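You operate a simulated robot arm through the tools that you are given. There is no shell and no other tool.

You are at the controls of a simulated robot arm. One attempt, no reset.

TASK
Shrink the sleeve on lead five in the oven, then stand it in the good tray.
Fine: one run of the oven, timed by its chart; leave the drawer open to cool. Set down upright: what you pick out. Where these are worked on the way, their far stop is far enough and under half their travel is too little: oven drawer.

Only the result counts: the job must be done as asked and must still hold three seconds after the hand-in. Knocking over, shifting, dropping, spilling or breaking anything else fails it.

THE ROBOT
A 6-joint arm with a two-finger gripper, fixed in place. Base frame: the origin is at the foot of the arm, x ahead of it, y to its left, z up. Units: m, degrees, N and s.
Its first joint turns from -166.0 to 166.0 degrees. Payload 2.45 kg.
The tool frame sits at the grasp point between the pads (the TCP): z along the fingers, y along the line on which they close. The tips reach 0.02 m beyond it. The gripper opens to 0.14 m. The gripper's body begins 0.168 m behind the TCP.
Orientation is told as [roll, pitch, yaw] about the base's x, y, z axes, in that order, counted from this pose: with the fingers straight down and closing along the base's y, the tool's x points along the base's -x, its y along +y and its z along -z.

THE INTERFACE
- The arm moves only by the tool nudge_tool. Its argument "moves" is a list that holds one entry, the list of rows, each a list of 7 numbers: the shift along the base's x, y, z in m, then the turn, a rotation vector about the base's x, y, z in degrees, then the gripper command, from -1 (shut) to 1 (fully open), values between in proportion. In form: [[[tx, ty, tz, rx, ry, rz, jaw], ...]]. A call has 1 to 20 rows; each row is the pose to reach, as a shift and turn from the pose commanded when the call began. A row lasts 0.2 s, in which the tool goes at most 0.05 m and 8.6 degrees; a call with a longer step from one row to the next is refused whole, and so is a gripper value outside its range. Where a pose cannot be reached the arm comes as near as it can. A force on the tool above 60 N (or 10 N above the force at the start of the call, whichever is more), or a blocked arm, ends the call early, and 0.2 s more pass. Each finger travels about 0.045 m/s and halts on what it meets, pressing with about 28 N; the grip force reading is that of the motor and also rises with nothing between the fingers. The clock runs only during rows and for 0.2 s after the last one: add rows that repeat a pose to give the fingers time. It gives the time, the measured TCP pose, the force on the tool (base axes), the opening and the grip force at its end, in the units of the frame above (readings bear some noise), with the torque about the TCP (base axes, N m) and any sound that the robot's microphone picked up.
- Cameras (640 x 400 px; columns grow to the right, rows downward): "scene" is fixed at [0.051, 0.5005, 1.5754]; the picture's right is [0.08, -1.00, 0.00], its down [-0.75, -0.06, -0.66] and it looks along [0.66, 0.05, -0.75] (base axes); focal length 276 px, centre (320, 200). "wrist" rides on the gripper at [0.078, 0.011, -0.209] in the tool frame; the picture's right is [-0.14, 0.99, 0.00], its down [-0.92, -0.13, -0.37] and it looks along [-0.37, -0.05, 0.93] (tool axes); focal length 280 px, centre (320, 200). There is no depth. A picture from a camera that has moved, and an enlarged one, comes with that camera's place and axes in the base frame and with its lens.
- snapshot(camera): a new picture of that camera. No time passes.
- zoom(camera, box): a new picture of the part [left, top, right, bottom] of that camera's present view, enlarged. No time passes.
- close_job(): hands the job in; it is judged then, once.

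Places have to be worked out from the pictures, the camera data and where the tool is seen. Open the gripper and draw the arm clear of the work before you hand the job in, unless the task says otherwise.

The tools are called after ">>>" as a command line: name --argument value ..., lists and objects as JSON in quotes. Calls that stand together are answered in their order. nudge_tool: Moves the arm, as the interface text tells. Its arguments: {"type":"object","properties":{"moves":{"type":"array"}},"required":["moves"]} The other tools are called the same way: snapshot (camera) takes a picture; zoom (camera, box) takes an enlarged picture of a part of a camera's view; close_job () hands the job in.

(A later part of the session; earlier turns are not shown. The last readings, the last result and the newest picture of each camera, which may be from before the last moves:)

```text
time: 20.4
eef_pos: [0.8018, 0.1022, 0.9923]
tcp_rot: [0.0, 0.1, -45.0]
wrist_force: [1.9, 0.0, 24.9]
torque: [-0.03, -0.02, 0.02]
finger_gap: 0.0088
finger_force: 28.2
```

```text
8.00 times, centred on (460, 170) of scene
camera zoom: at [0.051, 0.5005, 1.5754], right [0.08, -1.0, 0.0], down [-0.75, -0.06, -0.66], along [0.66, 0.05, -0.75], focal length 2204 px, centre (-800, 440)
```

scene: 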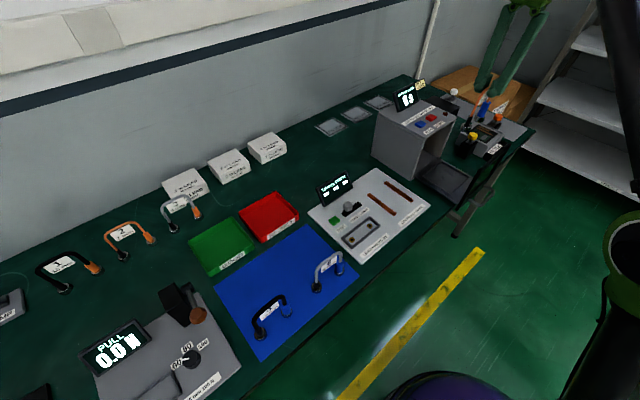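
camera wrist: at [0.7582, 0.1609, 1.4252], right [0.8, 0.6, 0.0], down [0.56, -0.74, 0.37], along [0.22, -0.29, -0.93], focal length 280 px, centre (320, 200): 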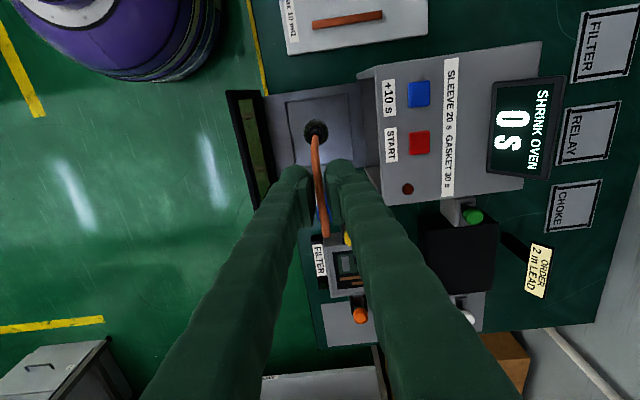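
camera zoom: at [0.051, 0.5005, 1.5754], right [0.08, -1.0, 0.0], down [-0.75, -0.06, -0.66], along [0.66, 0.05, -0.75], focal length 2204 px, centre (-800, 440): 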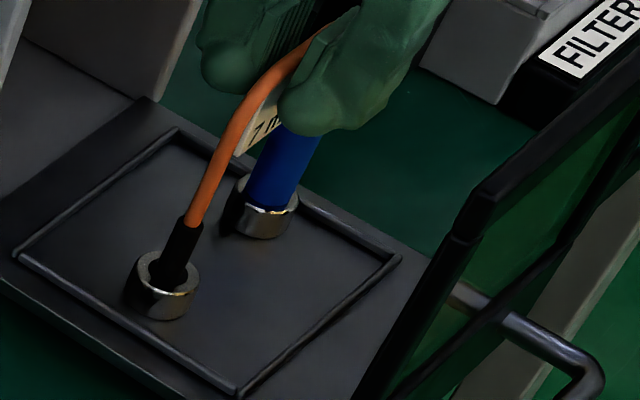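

Firm contact (25 N up): the lead stands on the drawer floor. I ease up 3 mm to take the load off, then open the jaws gently to about 40 mm.

>>> nudge_tool --moves '[[[0, 0, 0.002, 0, 0, 0, -1], [0, 0, 0.003, 0, 0, 0, -1], [0, 0, 0.003, 0, 0, 0, -0.85], [0, 0, 0.003, 0, 0, 0, -0.7], [0, 0, 0.003, 0, 0, 0, -0.55], [0, 0, 0.003, 0, 0, 0, -0.4], [0, 0, 0.003, 0, 0, 0, -0.4]]]'

>>> zoom --camera "scene" --box '[430, 145, 490, 195]'

>>> zoom --camera "wrist" --box '[220, 60, 420, 220]'

```text
time: 22.0
eef_pos: [0.8015, 0.1014, 0.9951]
tcp_rot: [0.0, 0.0, -45.0]
wrist_force: [0.5, -0.3, -0.2]
torque: [-0.02, 0.0, 0.01]
finger_gap: 0.0419
finger_force: 0.1
```

```text
8.00 times, centred on (460, 170) of scene
camera zoom: at [0.051, 0.5005, 1.5754], right [0.08, -1.0, 0.0], down [-0.75, -0.06, -0.66], along [0.66, 0.05, -0.75], focal length 2204 px, centre (-800, 440)
```

zoom: 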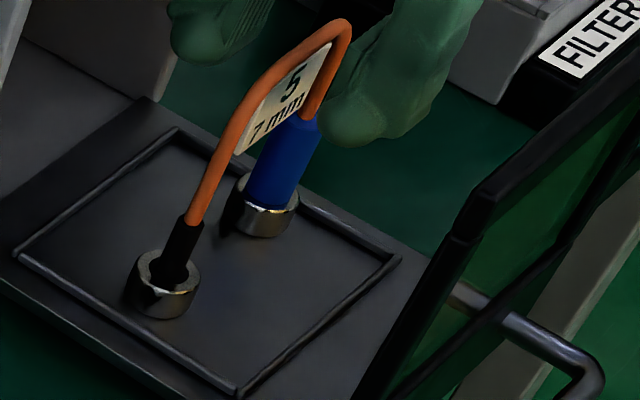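

```text
2.50 times, centred on (320, 140) of wrist
camera zoom: at [0.7557, 0.165, 1.2047], right [0.8, 0.6, 0.0], down [0.56, -0.74, 0.37], along [0.22, -0.29, -0.93], focal length 701 px, centre (320, 350)
```

zoom: 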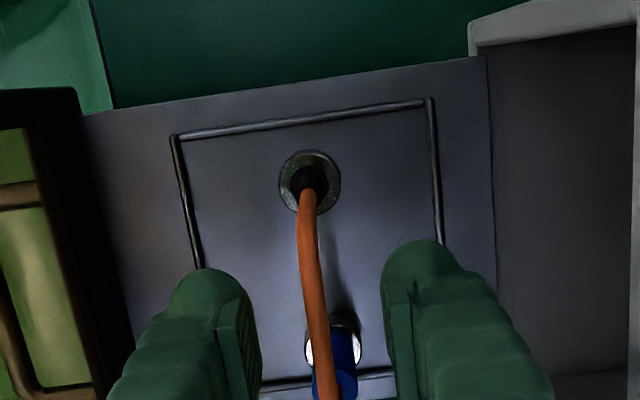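

The lead stands free in the drawer frame. I raise straight up off it, then go back in front of the drawer, shutting the jaws on the way.

>>> nudge_tool --moves '[[[0, 0, 0.01, 0, 0, 0, -0.4], [0, 0, 0.03, 0, 0, 0, -0.4], [0, 0, 0.06, 0, 0, 0, -0.4], [0, 0, 0.1, 0, 0, 0, -0.4], [0, 0, 0.145, 0, 0, 0, -0.4], [0, 0, 0.19, 0, 0, 0, -0.4], [0, 0, 0.22, 0, 0, 0, -0.4], [-0.026, -0.026, 0.22, 0, 0, 0, -0.6], [-0.056, -0.056, 0.22, 0, 0, 0, -1], [-0.086, -0.086, 0.22, 0, 0, 0, -1], [-0.116, -0.116, 0.22, 0, 0, 0, -1], [-0.146, -0.146, 0.22, 0, 0, 0, -1], [-0.17, -0.17, 0.22, 0, 0, 0, -1], [-0.17, -0.17, 0.22, 0, 0, 0, -1]]]'

>>> snapshot --camera "wrist"

>>> zoom --camera "scene" --box '[380, 70, 540, 230]'

```text
time: 25.0
eef_pos: [0.6321, -0.0658, 1.2176]
tcp_rot: [0.0, -0.1, -44.9]
wrist_force: [0.0, -0.4, 0.0]
torque: [-0.02, 0.01, 0.01]
finger_gap: 0.0
finger_force: 27.9
```

```text
taken
camera wrist: at [0.585, -0.0034, 1.4262], right [0.8, 0.6, 0.0], down [0.56, -0.74, 0.37], along [0.22, -0.29, -0.93], focal length 280 px, centre (320, 200)
```

wrist: 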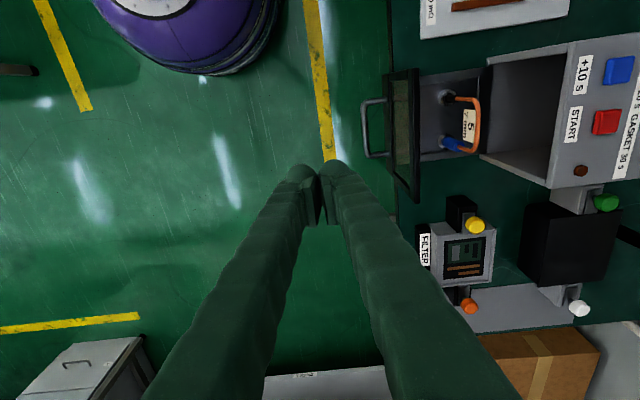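

```text
2.50 times, centred on (460, 150) of scene
camera zoom: at [0.051, 0.5005, 1.5754], right [0.08, -1.0, 0.0], down [-0.75, -0.06, -0.66], along [0.66, 0.05, -0.75], focal length 689 px, centre (-30, 325)
```

zoom: 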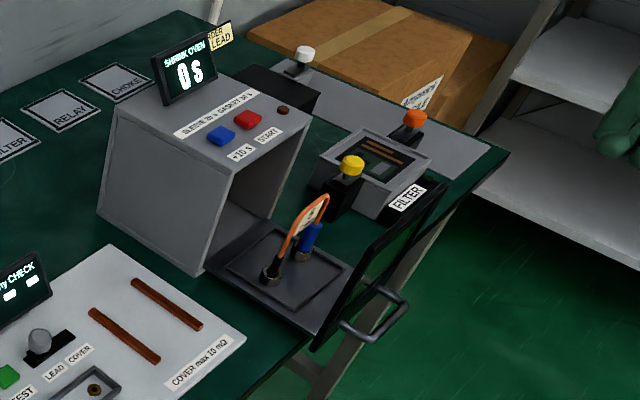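

The lead stands in the drawer. I zoom on the handle and front plate to place them for pushing.

>>> zoom --camera "wrist" --box '[340, 50, 500, 210]'

>>> zoom --camera "scene" --box '[445, 130, 505, 220]'

```text
2.50 times, centred on (420, 130) of wrist
camera zoom: at [0.585, -0.0034, 1.4262], right [0.8, 0.6, 0.0], down [0.56, -0.74, 0.37], along [0.22, -0.29, -0.93], focal length 701 px, centre (70, 375)
```

zoom: 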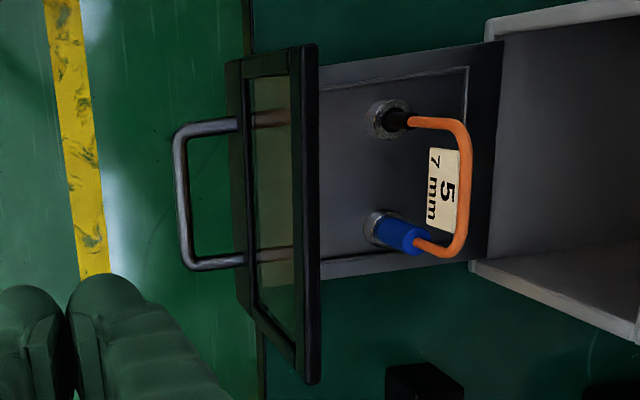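

```text
4.44 times, centred on (475, 175) of scene
camera zoom: at [0.051, 0.5005, 1.5754], right [0.08, -1.0, 0.0], down [-0.75, -0.06, -0.66], along [0.66, 0.05, -0.75], focal length 1225 px, centre (-369, 311)
```

zoom: 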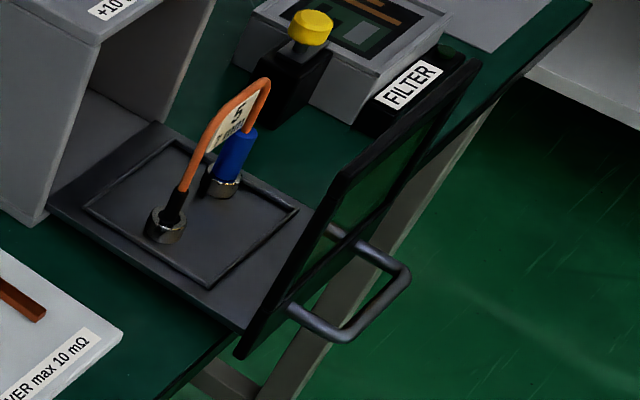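

The handle bar centre is about (0.696, -0.010) at z≈0.90, and the plate rises to about z≈1.05. I descend in front of the plate, above the handle bar level, ready to push.

>>> nudge_tool --moves '[[[0.02, 0.018, -0.04, 0, 0, 0, -1], [0.03, 0.026, -0.08, 0, 0, 0, -1], [0.03, 0.026, -0.125, 0, 0, 0, -1], [0.03, 0.026, -0.17, 0, 0, 0, -1], [0.03, 0.026, -0.21, 0, 0, 0, -1], [0.03, 0.026, -0.245, 0, 0, 0, -1], [0.03, 0.026, -0.255, 0, 0, 0, -1], [0.03, 0.026, -0.255, 0, 0, 0, -1]]]'

>>> zoom --camera "scene" --box '[400, 80, 540, 230]'

>>> snapshot --camera "wrist"

```text
time: 26.8
eef_pos: [0.6646, -0.0422, 0.9606]
tcp_rot: [0.1, 0.0, -45.1]
wrist_force: [-0.3, -0.7, -0.6]
torque: [0.0, -0.01, -0.01]
finger_gap: 0.0
finger_force: 28.3
```

```text
2.67 times, centred on (470, 155) of scene
camera zoom: at [0.051, 0.5005, 1.5754], right [0.08, -1.0, 0.0], down [-0.75, -0.06, -0.66], along [0.66, 0.05, -0.75], focal length 735 px, centre (-80, 320)
```

zoom: 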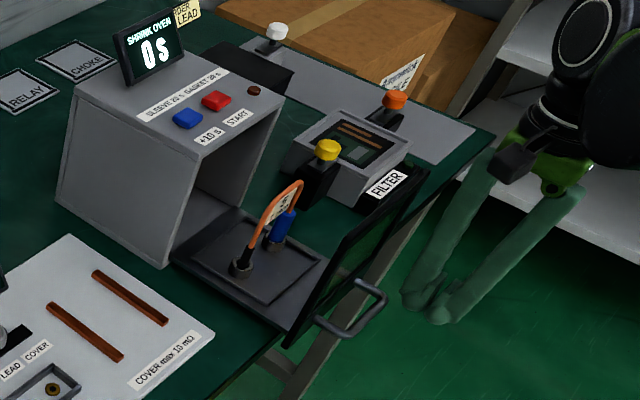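

```text
taken
camera wrist: at [0.6172, 0.02, 1.1693], right [0.8, 0.6, 0.0], down [0.56, -0.74, 0.37], along [0.22, -0.29, -0.93], focal length 280 px, centre (320, 200)
```

wrist: 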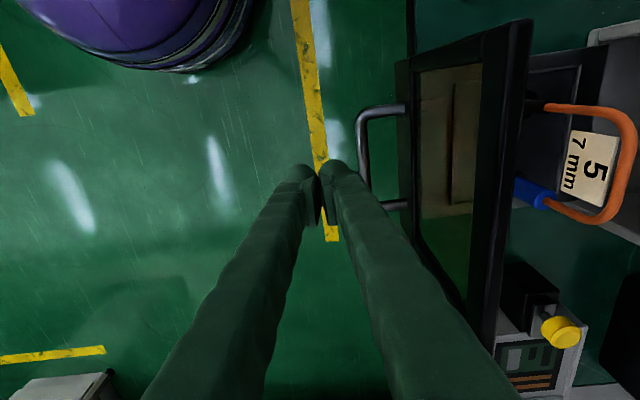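

The closed fingers stand in front of the plate. I push along the +45° direction slowly (about 0.04 m/s) so the lead stays standing.

>>> nudge_tool --moves '[[[0.0177, 0.0177, 0, 0, 0, 0, -1], [0.0318, 0.0318, 0, 0, 0, 0, -1], [0.0375, 0.0375, 0, 0, 0, 0, -1], [0.0431, 0.0431, 0, 0, 0, 0, -1], [0.0488, 0.0488, 0, 0, 0, 0, -1], [0.0544, 0.0544, 0, 0, 0, 0, -1], [0.0601, 0.0601, 0, 0, 0, 0, -1], [0.0658, 0.0658, 0, 0, 0, 0, -1], [0.0714, 0.0714, 0, 0, 0, 0, -1], [0.0771, 0.0771, 0, 0, 0, 0, -1], [0.0827, 0.0827, 0, 0, 0, 0, -1], [0.0884, 0.0884, 0, 0, 0, 0, -1], [0.094, 0.094, 0, 0, 0, 0, -1], [0.0997, 0.0997, 0, 0, 0, 0, -1], [0.1054, 0.1054, 0, 0, 0, 0, -1]]]'

>>> zoom --camera "scene" --box '[400, 80, 540, 230]'

>>> snapshot --camera "wrist"

```text
time: 30.0
eef_pos: [0.7684, 0.0642, 0.9596]
tcp_rot: [0.1, 0.0, -45.0]
wrist_force: [0.0, -0.9, 0.6]
torque: [-0.01, 0.02, -0.02]
finger_gap: 0.0
finger_force: 28.1
```

```text
2.67 times, centred on (470, 155) of scene
camera zoom: at [0.051, 0.5005, 1.5754], right [0.08, -1.0, 0.0], down [-0.75, -0.06, -0.66], along [0.66, 0.05, -0.75], focal length 735 px, centre (-80, 320)
```

zoom: 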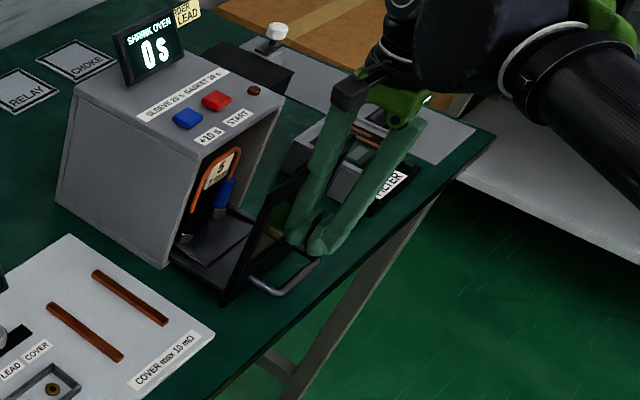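

```text
taken
camera wrist: at [0.7212, 0.1268, 1.1688], right [0.8, 0.6, 0.0], down [0.56, -0.74, 0.37], along [0.22, -0.29, -0.93], focal length 280 px, centre (320, 200)
```

wrist: 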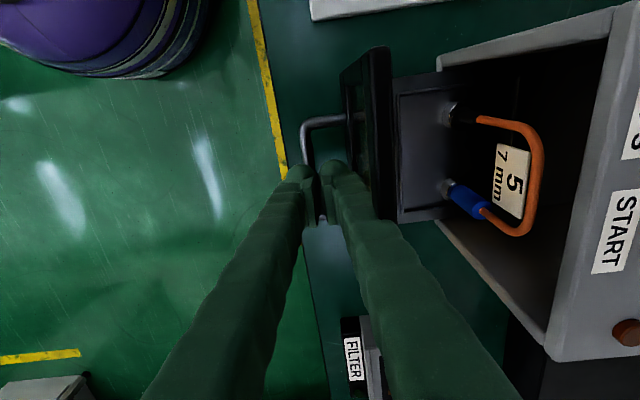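

The drawer slides in well and the lead is upright. I keep pushing toward the closed stop.

>>> nudge_tool --moves '[[[0.0057, 0.0057, 0, 0, 0, 0, -1], [0.0113, 0.0113, 0, 0, 0, 0, -1], [0.017, 0.017, 0, 0, 0, 0, -1], [0.0226, 0.0226, 0, 0, 0, 0, -1], [0.0283, 0.0283, 0, 0, 0, 0, -1], [0.0339, 0.0339, 0, 0, 0, 0, -1], [0.0396, 0.0396, 0, 0, 0, 0, -1], [0.0452, 0.0452, 0, 0, 0, 0, -1], [0.0495, 0.0495, 0, 0, 0, 0, -1]]]'

>>> zoom --camera "scene" --box '[400, 80, 540, 230]'

>>> snapshot --camera "wrist"

```text
time: 32.0
eef_pos: [0.817, 0.1149, 0.959]
tcp_rot: [0.0, 0.0, -45.0]
wrist_force: [-0.2, -1.9, 0.7]
torque: [0.09, -0.06, -0.09]
finger_gap: 0.0002
finger_force: 27.7
```

```text
2.67 times, centred on (470, 155) of scene
camera zoom: at [0.051, 0.5005, 1.5754], right [0.08, -1.0, 0.0], down [-0.75, -0.06, -0.66], along [0.66, 0.05, -0.75], focal length 735 px, centre (-80, 320)
```

zoom: 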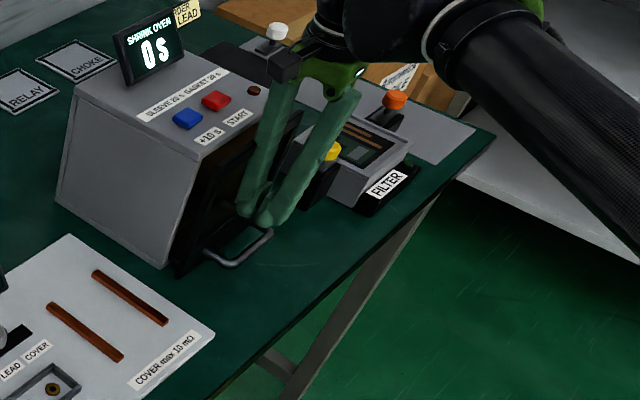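

```text
taken
camera wrist: at [0.7699, 0.1777, 1.1685], right [0.8, 0.6, 0.0], down [0.56, -0.74, 0.37], along [0.22, -0.29, -0.93], focal length 280 px, centre (320, 200)
```

wrist: 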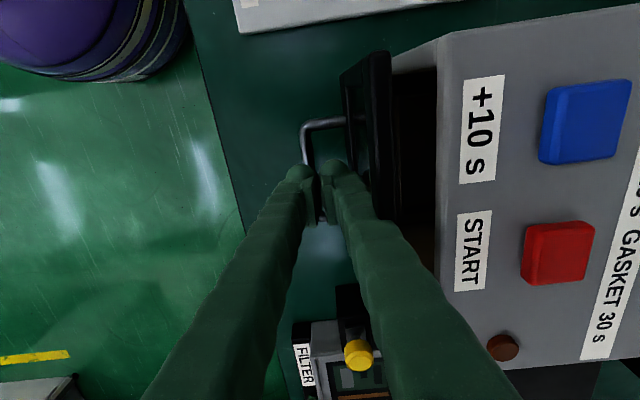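

About 2 cm is left. I continue gently until the stop is felt.

>>> nudge_tool --moves '[[[0.004, 0.004, 0, 0, 0, 0, -1], [0.008, 0.008, 0, 0, 0, 0, -1], [0.012, 0.012, 0, 0, 0, 0, -1], [0.015, 0.015, 0, 0, 0, 0, -1], [0.018, 0.018, 0, 0, 0, 0, -1]]]'

>>> zoom --camera "scene" --box '[400, 80, 540, 230]'

>>> snapshot --camera "wrist"

```text
time: 33.2
eef_pos: [0.8301, 0.1271, 0.9607]
tcp_rot: [-0.4, 0.1, -45.1]
wrist_force: [-31.6, -24.9, -0.8]
torque: [2.03, -2.59, 0.73]
finger_gap: 0.0
finger_force: 27.4
stopped in row 5: the force on the tool passed its limit at 72 N (the readings are from after the stop); the commanded pose is now the measured one
```

```text
2.67 times, centred on (470, 155) of scene
camera zoom: at [0.051, 0.5005, 1.5754], right [0.08, -1.0, 0.0], down [-0.75, -0.06, -0.66], along [0.66, 0.05, -0.75], focal length 735 px, centre (-80, 320)
```

zoom: 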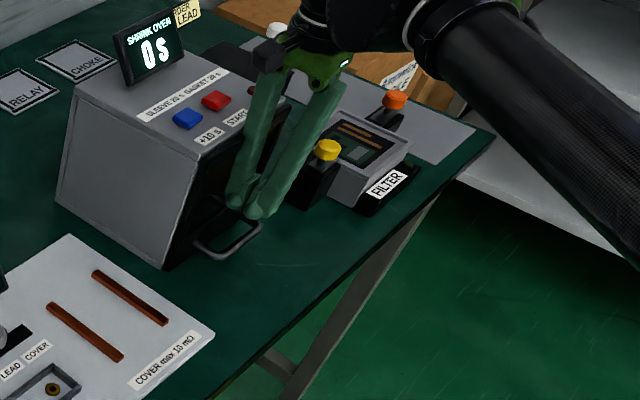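

```text
taken
camera wrist: at [0.7845, 0.1901, 1.1699], right [0.8, 0.6, -0.01], down [0.56, -0.74, 0.37], along [0.22, -0.3, -0.93], focal length 280 px, centre (320, 200)
```

wrist: 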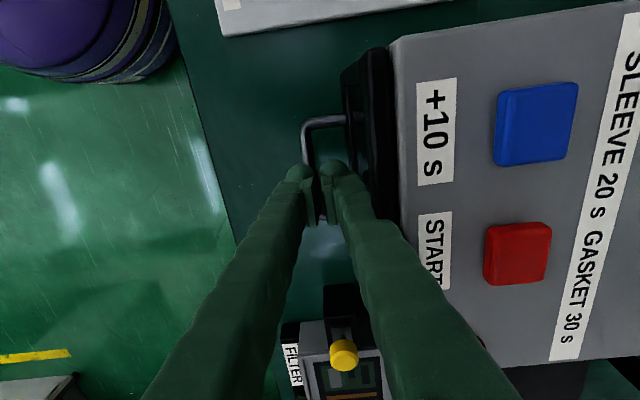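

The drawer reached its closed stop (72 N, flush with the oven). I back off, rise, and move over the blue +10 s button.

>>> nudge_tool --moves '[[[-0.01, -0.01, 0, 0.4, 0, 0, -1], [-0.03, -0.03, 0, 0.4, 0, 0, -1], [-0.03, -0.03, 0.04, 0.4, 0, 0, -1], [-0.03, -0.03, 0.085, 0.4, 0, 0, -1], [-0.03, -0.03, 0.13, 0.4, 0, 0, -1], [-0.03, -0.03, 0.175, 0.4, 0, 0, -1], [-0.03, -0.03, 0.2, 0.4, 0, 0, -1], [-0.015, 0.0, 0.2, 0.4, 0, 0, -1], [0.0, 0.035, 0.2, 0.4, 0, 0, -1], [0.015, 0.07, 0.2, 0.4, 0, 0, -1], [0.026, 0.101, 0.2, 0.4, 0, 0, -1], [0.026, 0.101, 0.2, 0.4, 0, 0, -1]]]'

>>> zoom --camera "scene" --box '[370, 70, 510, 220]'

>>> snapshot --camera "wrist"

```text
time: 35.8
eef_pos: [0.858, 0.2305, 1.1592]
tcp_rot: [0.1, 0.4, -45.0]
wrist_force: [0.7, 0.2, 0.6]
torque: [0.0, -0.01, 0.0]
finger_gap: 0.0002
finger_force: 27.6
```

```text
2.67 times, centred on (440, 145) of scene
camera zoom: at [0.051, 0.5005, 1.5754], right [0.08, -1.0, 0.0], down [-0.75, -0.06, -0.66], along [0.66, 0.05, -0.75], focal length 735 px, centre (0, 347)
```

zoom: 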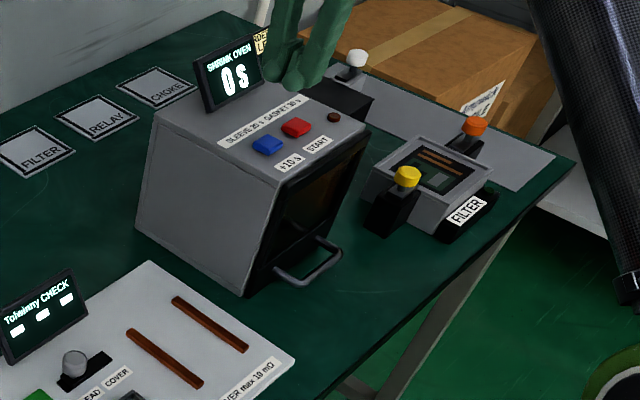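

```text
taken
camera wrist: at [0.8113, 0.2923, 1.3681], right [0.8, 0.6, 0.0], down [0.56, -0.74, 0.36], along [0.22, -0.29, -0.93], focal length 280 px, centre (320, 200)
```

wrist: 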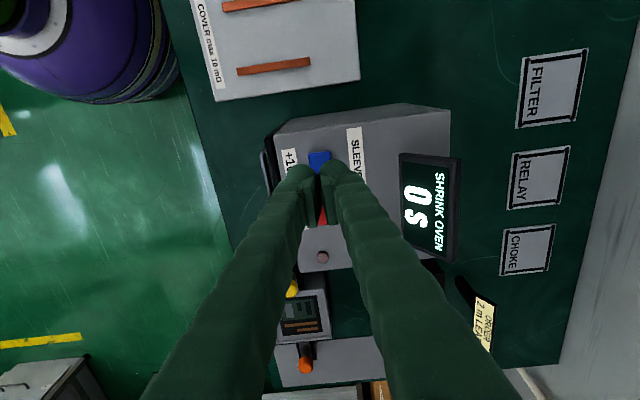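

The fingers appear nearly over the blue button. I zoom to confirm alignment before pressing.

>>> zoom --camera "wrist" --box '[260, 100, 380, 200]'

>>> zoom --camera "scene" --box '[390, 70, 470, 150]'

```text
4.00 times, centred on (320, 150) of wrist
camera zoom: at [0.8113, 0.2923, 1.3681], right [0.8, 0.6, 0.0], down [0.56, -0.74, 0.36], along [0.22, -0.29, -0.93], focal length 1122 px, centre (320, 400)
```

zoom: 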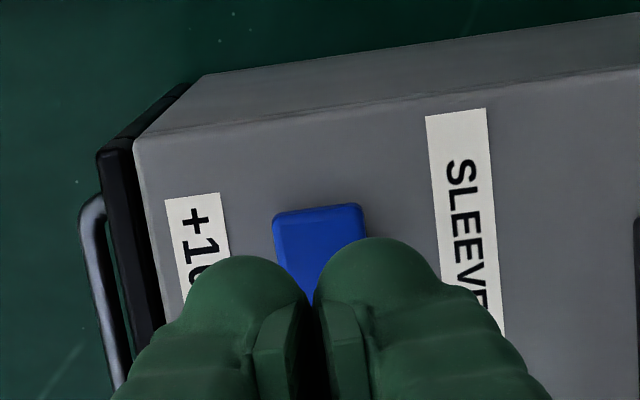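

```text
5.00 times, centred on (430, 110) of scene
camera zoom: at [0.051, 0.5005, 1.5754], right [0.08, -1.0, 0.0], down [-0.75, -0.06, -0.66], along [0.66, 0.05, -0.75], focal length 1378 px, centre (-230, 650)
```

zoom: 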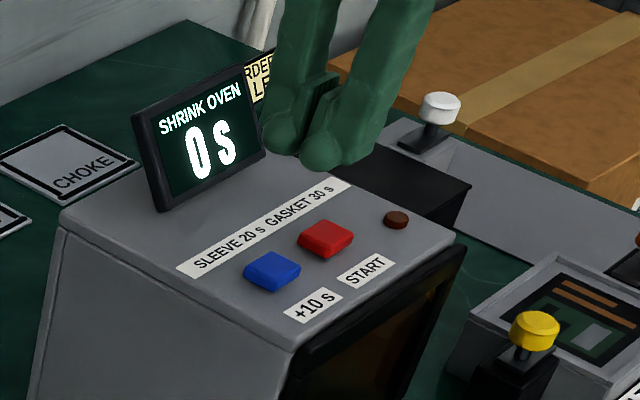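

Aligned within about 3 mm. I descend close above the button, then press in small steps.

>>> nudge_tool --moves '[[[0, 0, -0.03, 0, 0, 0, -1], [0, 0, -0.055, 0, 0, 0, -1], [0, 0, -0.065, 0, 0, 0, -1], [0, 0, -0.065, 0, 0, 0, -1]]]'

>>> zoom --camera "scene" --box '[390, 70, 470, 150]'

>>> zoom --camera "wrist" --box '[260, 100, 380, 200]'

```text
time: 36.8
eef_pos: [0.8584, 0.2283, 1.0939]
tcp_rot: [0.1, 0.4, -45.0]
wrist_force: [0.4, -0.3, 0.4]
torque: [0.01, 0.02, -0.01]
finger_gap: 0.0
finger_force: 28.1
```

```text
5.00 times, centred on (430, 110) of scene
camera zoom: at [0.051, 0.5005, 1.5754], right [0.08, -1.0, 0.0], down [-0.75, -0.06, -0.66], along [0.66, 0.05, -0.75], focal length 1378 px, centre (-230, 650)
```

zoom: 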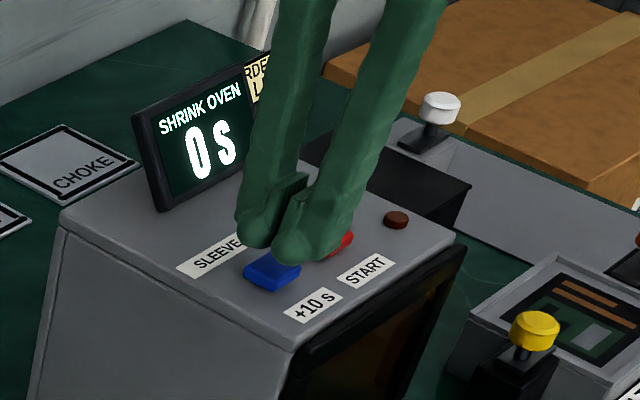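

```text
4.00 times, centred on (320, 150) of wrist
camera zoom: at [0.8127, 0.2908, 1.3023], right [0.8, 0.6, 0.0], down [0.56, -0.74, 0.36], along [0.22, -0.29, -0.93], focal length 1122 px, centre (320, 400)
```

zoom: 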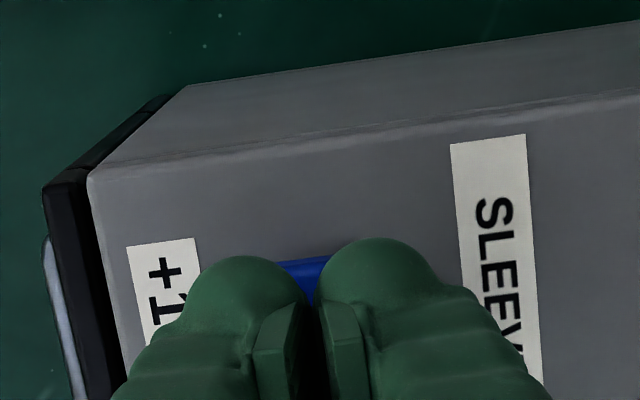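

Tips are about 1 cm above the blue button and right over it. I press in small steps and then retract within the same call to get one clean press.

>>> nudge_tool --moves '[[[0, 0, -0.004, 0, 0, 0, -1], [0, 0, -0.008, 0, 0, 0, -1], [0, 0, -0.011, 0, 0, 0, -1], [0, 0, -0.011, 0, 0, 0, -1]]]'

>>> zoom --camera "scene" --box '[390, 70, 470, 150]'

```text
time: 37.8
eef_pos: [0.8582, 0.2305, 1.0827]
tcp_rot: [0.0, 0.4, -45.0]
wrist_force: [0.0, 0.4, 0.0]
torque: [0.01, -0.01, 0.0]
finger_gap: 0.0001
finger_force: 27.9
```

```text
5.00 times, centred on (430, 110) of scene
camera zoom: at [0.051, 0.5005, 1.5754], right [0.08, -1.0, 0.0], down [-0.75, -0.06, -0.66], along [0.66, 0.05, -0.75], focal length 1378 px, centre (-230, 650)
```

zoom: 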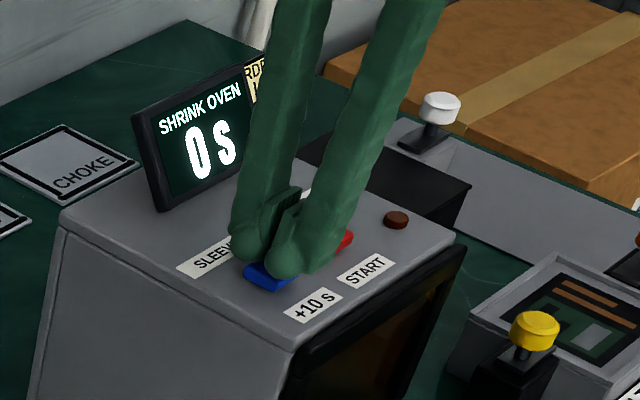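

No contact yet (z 1.083, 0 N). I go a few millimetres further in small steps.

>>> nudge_tool --moves '[[[0, 0, -0.002, 0, 0, 0, -1], [0, 0, -0.004, 0, 0, 0, -1], [0, 0, -0.006, 0, 0, 0, -1]]]'

>>> zoom --camera "scene" --box '[390, 70, 470, 150]'

```text
time: 38.6
eef_pos: [0.8589, 0.2316, 1.0784]
tcp_rot: [0.0, 0.4, -45.0]
wrist_force: [-0.1, 0.1, 1.2]
torque: [-0.02, -0.01, 0.0]
finger_gap: 0.0062
finger_force: 29.4
```

```text
5.00 times, centred on (430, 110) of scene
camera zoom: at [0.051, 0.5005, 1.5754], right [0.08, -1.0, 0.0], down [-0.75, -0.06, -0.66], along [0.66, 0.05, -0.75], focal length 1378 px, centre (-230, 650)
```

zoom: 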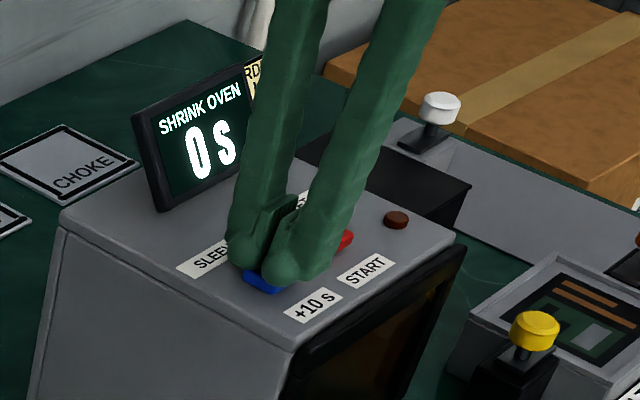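

Light contact begins (1.2 N, jaws nudged to 6 mm). I press another couple of millimetres and watch the display.

>>> nudge_tool --moves '[[[0, 0, -0.002, 0, 0, 0, -1], [0, 0, -0.003, 0, 0, 0, -1]]]'

>>> zoom --camera "scene" --box '[390, 70, 470, 150]'

>>> zoom --camera "wrist" --box '[260, 100, 380, 200]'

```text
time: 39.2
eef_pos: [0.8572, 0.2298, 1.074]
tcp_rot: [0.0, 0.3, -45.0]
wrist_force: [1.8, 0.0, 4.2]
torque: [0.0, -0.05, 0.0]
finger_gap: 0.0059
finger_force: 29.2
heard: click
```

```text
5.00 times, centred on (430, 110) of scene
camera zoom: at [0.051, 0.5005, 1.5754], right [0.08, -1.0, 0.0], down [-0.75, -0.06, -0.66], along [0.66, 0.05, -0.75], focal length 1378 px, centre (-230, 650)
```

zoom: 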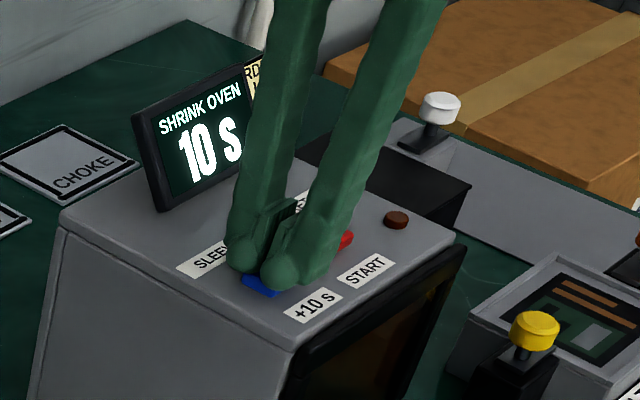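

```text
4.00 times, centred on (320, 150) of wrist
camera zoom: at [0.812, 0.2931, 1.2843], right [0.8, 0.6, 0.0], down [0.56, -0.74, 0.36], along [0.22, -0.29, -0.93], focal length 1122 px, centre (320, 400)
```

zoom: 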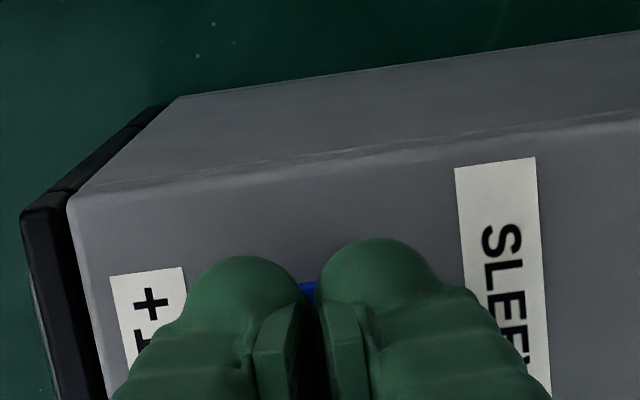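

A click and the display reads 10 s. I retract 12 mm and press once more to the same depth, then lift off.

>>> nudge_tool --moves '[[[0, 0, 0.006, 0, 0, 0, -1], [0, 0, 0.012, 0, 0, 0, -1], [0, 0, 0.012, 0, 0, 0, -1]]]'

>>> zoom --camera "scene" --box '[390, 70, 470, 150]'

```text
time: 40.0
eef_pos: [0.8602, 0.2299, 1.0873]
tcp_rot: [0.0, 0.4, -45.1]
wrist_force: [0.0, 0.5, 0.0]
torque: [0.0, -0.01, 0.03]
finger_gap: 0.0
finger_force: 29.4
```

```text
5.00 times, centred on (430, 110) of scene
camera zoom: at [0.051, 0.5005, 1.5754], right [0.08, -1.0, 0.0], down [-0.75, -0.06, -0.66], along [0.66, 0.05, -0.75], focal length 1378 px, centre (-230, 650)
```

zoom: 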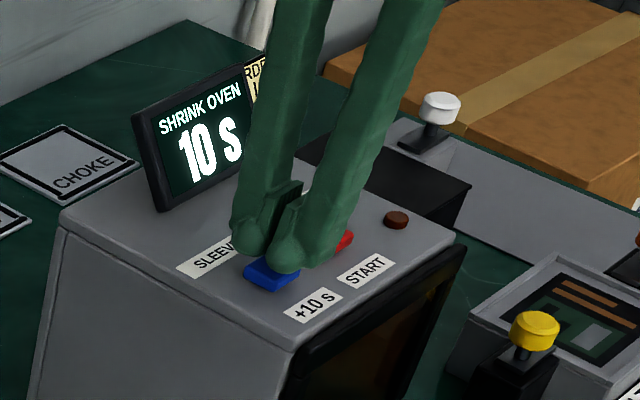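

Button is back up, display 10 s. Second press in the same manner.

>>> nudge_tool --moves '[[[0, 0, -0.004, 0, 0, 0, -1], [0, 0, -0.008, 0, 0, 0, -1], [0, 0, -0.012, 0, 0, 0, -1]]]'

>>> zoom --camera "scene" --box '[390, 70, 470, 150]'

```text
time: 40.8
eef_pos: [0.8574, 0.2305, 1.0753]
tcp_rot: [0.0, 0.3, -45.0]
wrist_force: [1.3, 0.4, 3.4]
torque: [0.05, -0.07, 0.0]
finger_gap: 0.006
finger_force: 29.2
heard: click
```

```text
5.00 times, centred on (430, 110) of scene
camera zoom: at [0.051, 0.5005, 1.5754], right [0.08, -1.0, 0.0], down [-0.75, -0.06, -0.66], along [0.66, 0.05, -0.75], focal length 1378 px, centre (-230, 650)
```

zoom: 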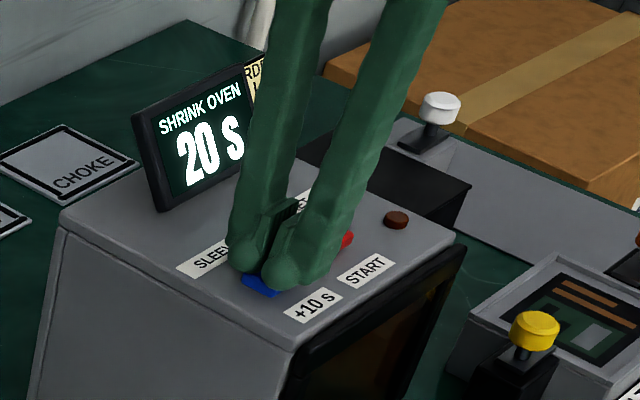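

Display reads 20 s. I lift clear and shift along the panel to the red START button, about (+0.041, -0.042) away.

>>> nudge_tool --moves '[[[0, 0, 0.015, 0, 0, 0, -1], [0, 0, 0.045, 0, 0, 0, -1], [0.02, -0.021, 0.05, 0, 0, 0, -1], [0.041, -0.042, 0.05, 0, 0, 0, -1], [0.041, -0.042, 0.05, 0, 0, 0, -1]]]'

>>> zoom --camera "scene" --box '[390, 70, 470, 150]'

>>> zoom --camera "wrist" --box '[260, 100, 380, 200]'

```text
time: 42.0
eef_pos: [0.8986, 0.1879, 1.1262]
tcp_rot: [0.0, 0.4, -45.0]
wrist_force: [-0.1, 0.3, 0.7]
torque: [-0.02, -0.01, 0.03]
finger_gap: 0.0002
finger_force: 29.5
```

```text
5.00 times, centred on (430, 110) of scene
camera zoom: at [0.051, 0.5005, 1.5754], right [0.08, -1.0, 0.0], down [-0.75, -0.06, -0.66], along [0.66, 0.05, -0.75], focal length 1378 px, centre (-230, 650)
```

zoom: 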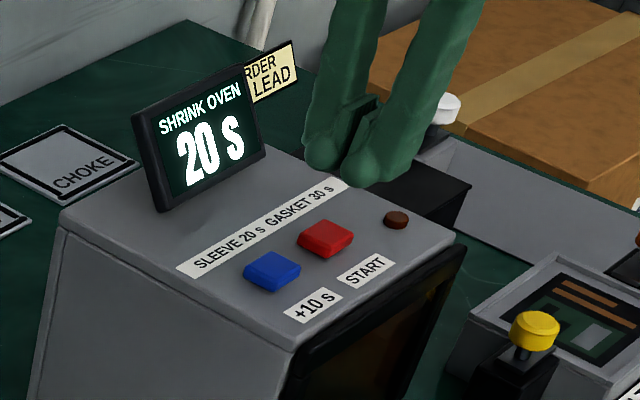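

```text
4.00 times, centred on (320, 150) of wrist
camera zoom: at [0.852, 0.2502, 1.3356], right [0.8, 0.6, 0.0], down [0.56, -0.74, 0.36], along [0.22, -0.29, -0.93], focal length 1122 px, centre (320, 400)
```

zoom: 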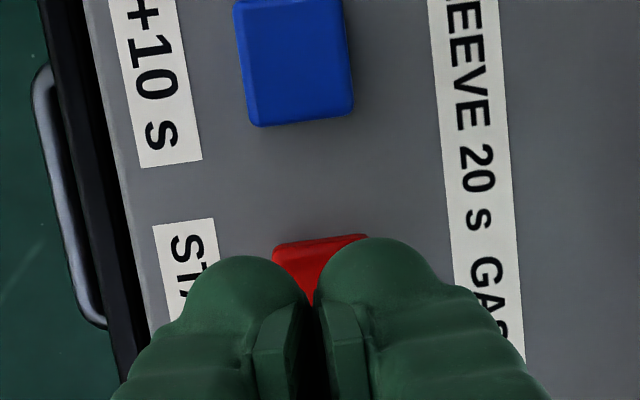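

Aligned over START. I press down to the same depth.

>>> nudge_tool --moves '[[[0, 0, -0.03, 0, 0, 0, -1], [0, 0, -0.04, 0, 0, 0, -1], [0, 0, -0.045, 0, 0, 0, -1], [0, 0, -0.05, 0, 0, 0, -1]]]'

>>> zoom --camera "scene" --box '[390, 70, 470, 150]'

```text
time: 43.0
eef_pos: [0.8996, 0.188, 1.0761]
tcp_rot: [0.0, 0.4, -45.1]
wrist_force: [0.8, 1.9, 4.7]
torque: [0.03, -0.02, 0.03]
finger_gap: 0.006
finger_force: 29.4
heard: click
```

```text
5.00 times, centred on (430, 110) of scene
camera zoom: at [0.051, 0.5005, 1.5754], right [0.08, -1.0, 0.0], down [-0.75, -0.06, -0.66], along [0.66, 0.05, -0.75], focal length 1378 px, centre (-230, 650)
```

zoom: 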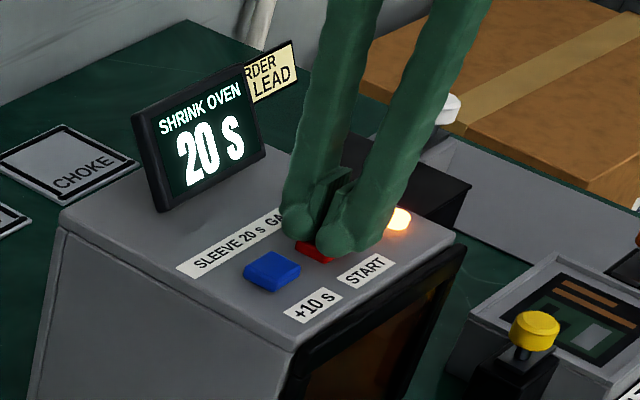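

START clicked and the lamp is lit (run began at about t=42.9). While it runs I lift off and draw back in front of the oven to look at the handle.

>>> nudge_tool --moves '[[[0, 0, 0.03, 0, 0, 0, -1], [0, 0, 0.075, 0, 0, 0, -1], [-0.03, -0.029, 0.1, 0, 0, 0, -1], [-0.06, -0.058, 0.12, 0, 0, 0, -1], [-0.09, -0.087, 0.12, 0, 0, 0, -0.8], [-0.12, -0.116, 0.12, 0, 0, 0, -0.6], [-0.15, -0.146, 0.12, 0, 0, 0, -0.4], [-0.175, -0.17, 0.12, 0, 0, 0, -0.3], [-0.175, -0.17, 0.12, 0, 0, 0, -0.3]]]'

>>> snapshot --camera "wrist"

>>> zoom --camera "scene" --box '[390, 70, 490, 190]'

```text
time: 45.0
eef_pos: [0.7227, 0.018, 1.1955]
tcp_rot: [-0.1, 0.4, -45.0]
wrist_force: [-0.1, 0.5, 1.3]
torque: [-0.01, 0.01, 0.0]
finger_gap: 0.0489
finger_force: 0.1
```

```text
taken
camera wrist: at [0.6774, 0.079, 1.4047], right [0.8, 0.6, 0.0], down [0.56, -0.74, 0.36], along [0.22, -0.29, -0.93], focal length 280 px, centre (320, 200)
```

wrist: 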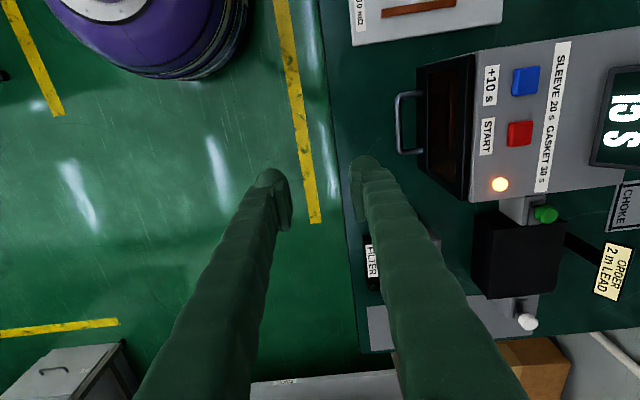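

```text
3.33 times, centred on (440, 130) of scene
camera zoom: at [0.051, 0.5005, 1.5754], right [0.08, -1.0, 0.0], down [-0.75, -0.06, -0.66], along [0.66, 0.05, -0.75], focal length 918 px, centre (-80, 433)
```

zoom: 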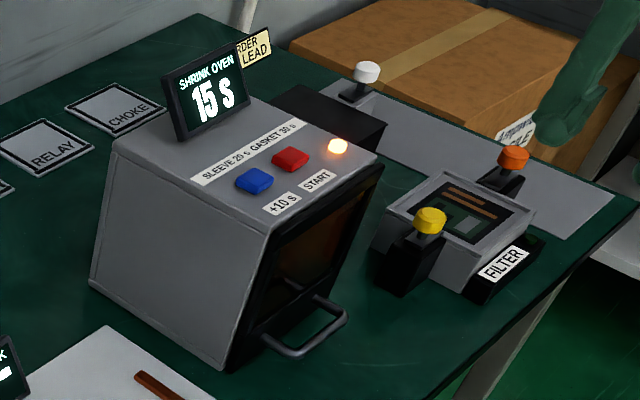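

I zoom in on the handle (for position) and the display (for the remaining time).

>>> zoom --camera "wrist" --box '[370, 40, 490, 220]'

>>> zoom --camera "scene" --box '[430, 135, 510, 195]'

>>> zoom --camera "scene" --box '[380, 75, 430, 125]'

```text
2.22 times, centred on (430, 130) of wrist
camera zoom: at [0.6774, 0.079, 1.4047], right [0.8, 0.6, 0.0], down [0.56, -0.74, 0.36], along [0.22, -0.29, -0.93], focal length 623 px, centre (76, 356)
```

zoom: 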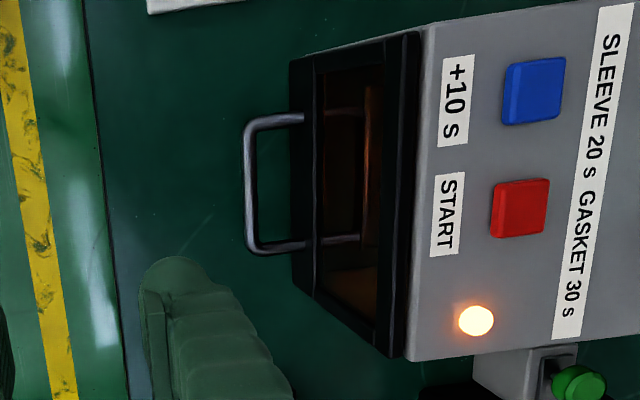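

```text
6.67 times, centred on (470, 165) of scene
camera zoom: at [0.051, 0.5005, 1.5754], right [0.08, -1.0, 0.0], down [-0.75, -0.06, -0.66], along [0.66, 0.05, -0.75], focal length 1837 px, centre (-680, 433)
```

zoom: 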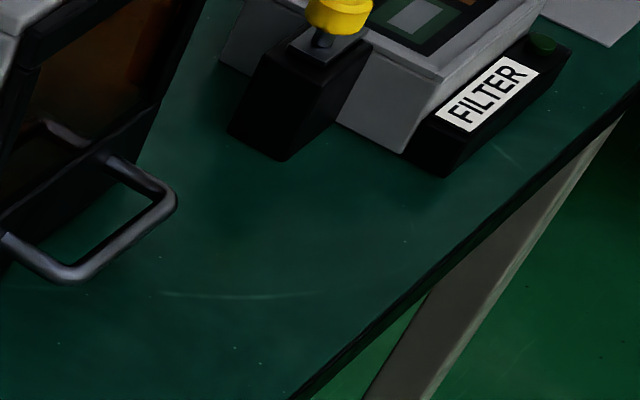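

```text
8.00 times, centred on (405, 100) of scene
camera zoom: at [0.051, 0.5005, 1.5754], right [0.08, -1.0, 0.0], down [-0.75, -0.06, -0.66], along [0.66, 0.05, -0.75], focal length 2204 px, centre (-360, 1000)
```

zoom: 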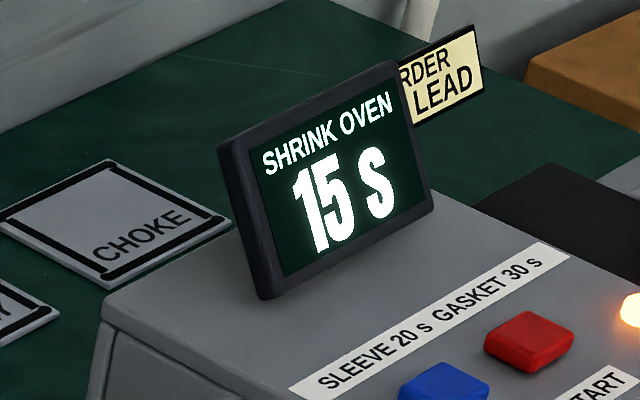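

The display counts 15 s and is running. The closed handle bar is near (0.82, 0.115), z≈0.895. I come down above it, slightly to the near side, with jaws at 30 mm, to check alignment.

>>> nudge_tool --moves '[[[0.02, 0.02, -0.03, 0, -0.4, 0, -0.57], [0.04, 0.04, -0.065, 0, -0.4, 0, -0.57], [0.06, 0.06, -0.1, 0, -0.4, 0, -0.57], [0.075, 0.076, -0.14, 0, -0.4, 0, -0.57], [0.083, 0.084, -0.175, 0, -0.4, 0, -0.57], [0.083, 0.084, -0.185, 0, -0.4, 0, -0.57], [0.083, 0.084, -0.185, 0, -0.4, 0, -0.57]]]'

>>> snapshot --camera "wrist"

>>> zoom --camera "scene" --box '[390, 70, 490, 190]'

```text
time: 46.6
eef_pos: [0.8049, 0.1036, 1.0095]
tcp_rot: [0.3, 0.1, -45.0]
wrist_force: [0.2, -0.6, -0.4]
torque: [0.01, -0.02, 0.0]
finger_gap: 0.0302
finger_force: 0.0
```

```text
taken
camera wrist: at [0.7577, 0.1661, 1.2182], right [0.8, 0.6, 0.0], down [0.56, -0.74, 0.37], along [0.22, -0.29, -0.93], focal length 280 px, centre (320, 200)
```

wrist: 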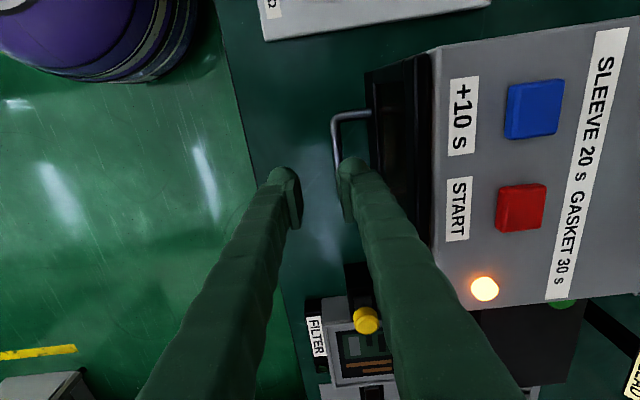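

```text
3.33 times, centred on (440, 130) of scene
camera zoom: at [0.051, 0.5005, 1.5754], right [0.08, -1.0, 0.0], down [-0.75, -0.06, -0.66], along [0.66, 0.05, -0.75], focal length 918 px, centre (-80, 433)
```

zoom: 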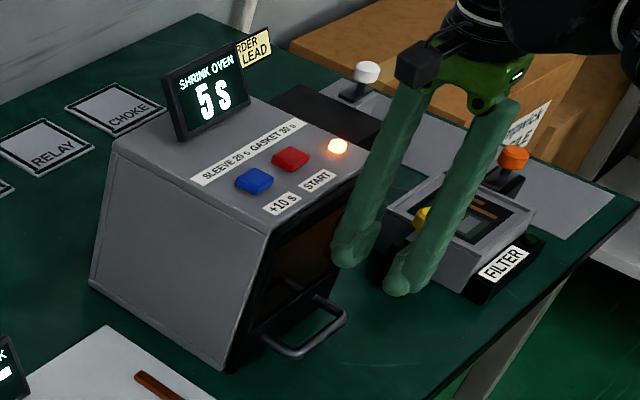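

The timer shows 5 s left. I check the handle's position relative to the fingers.

>>> zoom --camera "wrist" --box '[260, 80, 420, 240]'

>>> zoom --camera "scene" --box '[430, 120, 510, 195]'

```text
2.50 times, centred on (340, 160) of wrist
camera zoom: at [0.7577, 0.1661, 1.2182], right [0.8, 0.6, 0.0], down [0.56, -0.74, 0.37], along [0.22, -0.29, -0.93], focal length 701 px, centre (270, 300)
```

zoom: 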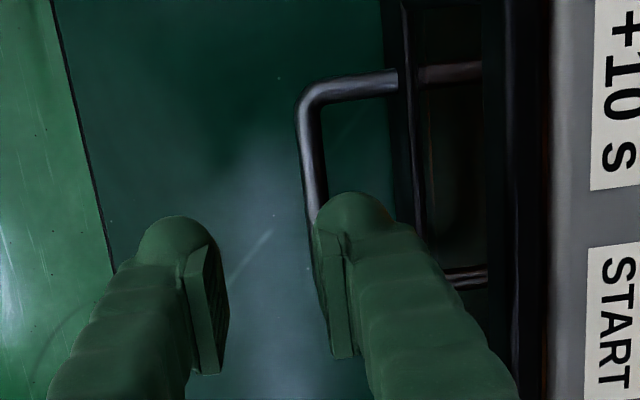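

```text
5.33 times, centred on (470, 158) of scene
camera zoom: at [0.051, 0.5005, 1.5754], right [0.08, -1.0, 0.0], down [-0.75, -0.06, -0.66], along [0.66, 0.05, -0.75], focal length 1470 px, centre (-480, 427)
```

zoom: 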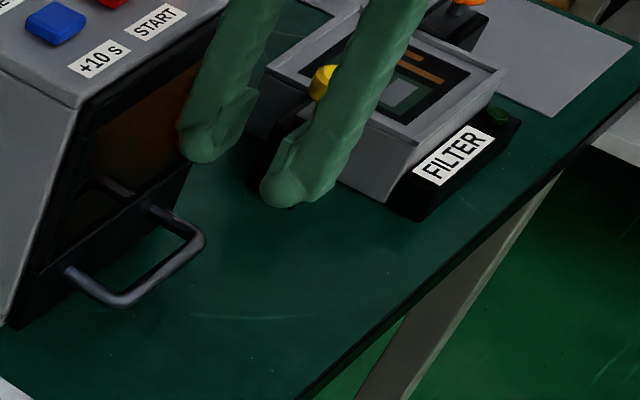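

The bar is at depth 0.662 along the +45° axis and the fingers' centre at 0.641. I shift 17 mm toward the oven and descend so the inner finger goes between bar and plate, checking partway.

>>> nudge_tool --moves '[[[0.012, 0.012, -0.01, -0.3, 0, 0, -0.57], [0.012, 0.012, -0.035, -0.3, 0, 0, -0.57], [0.012, 0.012, -0.06, -0.3, 0, 0, -0.57], [0.012, 0.012, -0.075, -0.3, 0, 0, -0.57], [0.012, 0.012, -0.075, -0.3, 0, 0, -0.57]]]'

>>> zoom --camera "wrist" --box '[260, 80, 420, 240]'

>>> zoom --camera "scene" --box '[380, 75, 510, 195]'

```text
time: 47.8
eef_pos: [0.8203, 0.1154, 0.9359]
tcp_rot: [0.1, -0.2, -45.0]
wrist_force: [-0.3, 0.6, 0.0]
torque: [-0.02, 0.0, 0.03]
finger_gap: 0.03
finger_force: 0.0
```

```text
2.50 times, centred on (340, 160) of wrist
camera zoom: at [0.772, 0.1773, 1.1442], right [0.8, 0.6, 0.0], down [0.56, -0.74, 0.37], along [0.22, -0.29, -0.93], focal length 701 px, centre (270, 300)
```

zoom: 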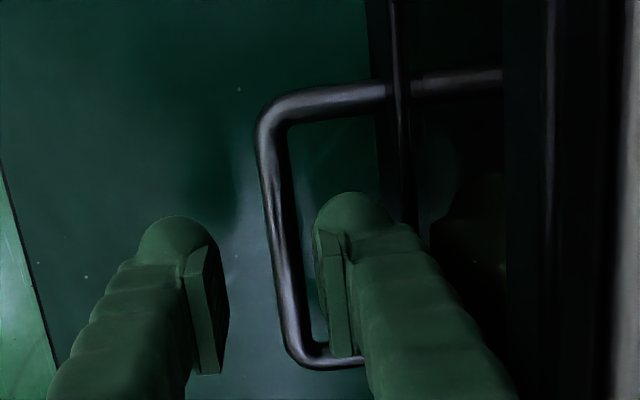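

```text
3.33 times, centred on (445, 135) of scene
camera zoom: at [0.051, 0.5005, 1.5754], right [0.08, -1.0, 0.0], down [-0.75, -0.06, -0.66], along [0.66, 0.05, -0.75], focal length 918 px, centre (-97, 417)
```

zoom: 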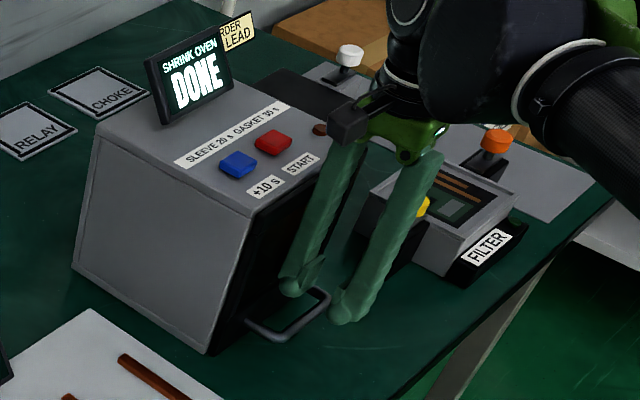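

The oven shows DONE, and the bar lies between the two fingers. I lower to about z 0.906 to get the pads on the bar.

>>> nudge_tool --moves '[[[0, 0, -0.01, 0, 0, 0, -0.57], [0, 0, -0.02, 0, 0, 0, -0.57], [0, 0, -0.029, 0, 0, 0, -0.57], [0, 0, -0.029, 0, 0, 0, -0.57]]]'

>>> zoom --camera "wrist" --box '[260, 80, 420, 240]'

>>> zoom --camera "scene" --box '[420, 120, 500, 195]'

```text
time: 48.8
eef_pos: [0.8196, 0.1137, 0.904]
tcp_rot: [0.2, -0.1, -44.9]
wrist_force: [0.9, 0.3, 0.3]
torque: [0.0, -0.03, -0.03]
finger_gap: 0.0302
finger_force: 0.0
```

```text
2.50 times, centred on (340, 160) of wrist
camera zoom: at [0.772, 0.1767, 1.1132], right [0.8, 0.6, 0.0], down [0.56, -0.74, 0.37], along [0.22, -0.29, -0.93], focal length 701 px, centre (270, 300)
```

zoom: 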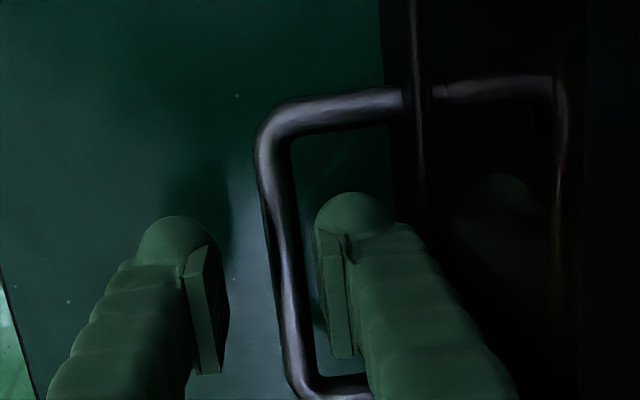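

```text
5.33 times, centred on (460, 158) of scene
camera zoom: at [0.051, 0.5005, 1.5754], right [0.08, -1.0, 0.0], down [-0.75, -0.06, -0.66], along [0.66, 0.05, -0.75], focal length 1470 px, centre (-427, 427)
```

zoom: 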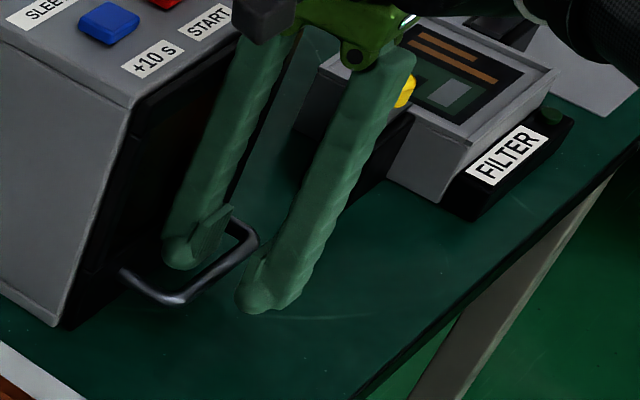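

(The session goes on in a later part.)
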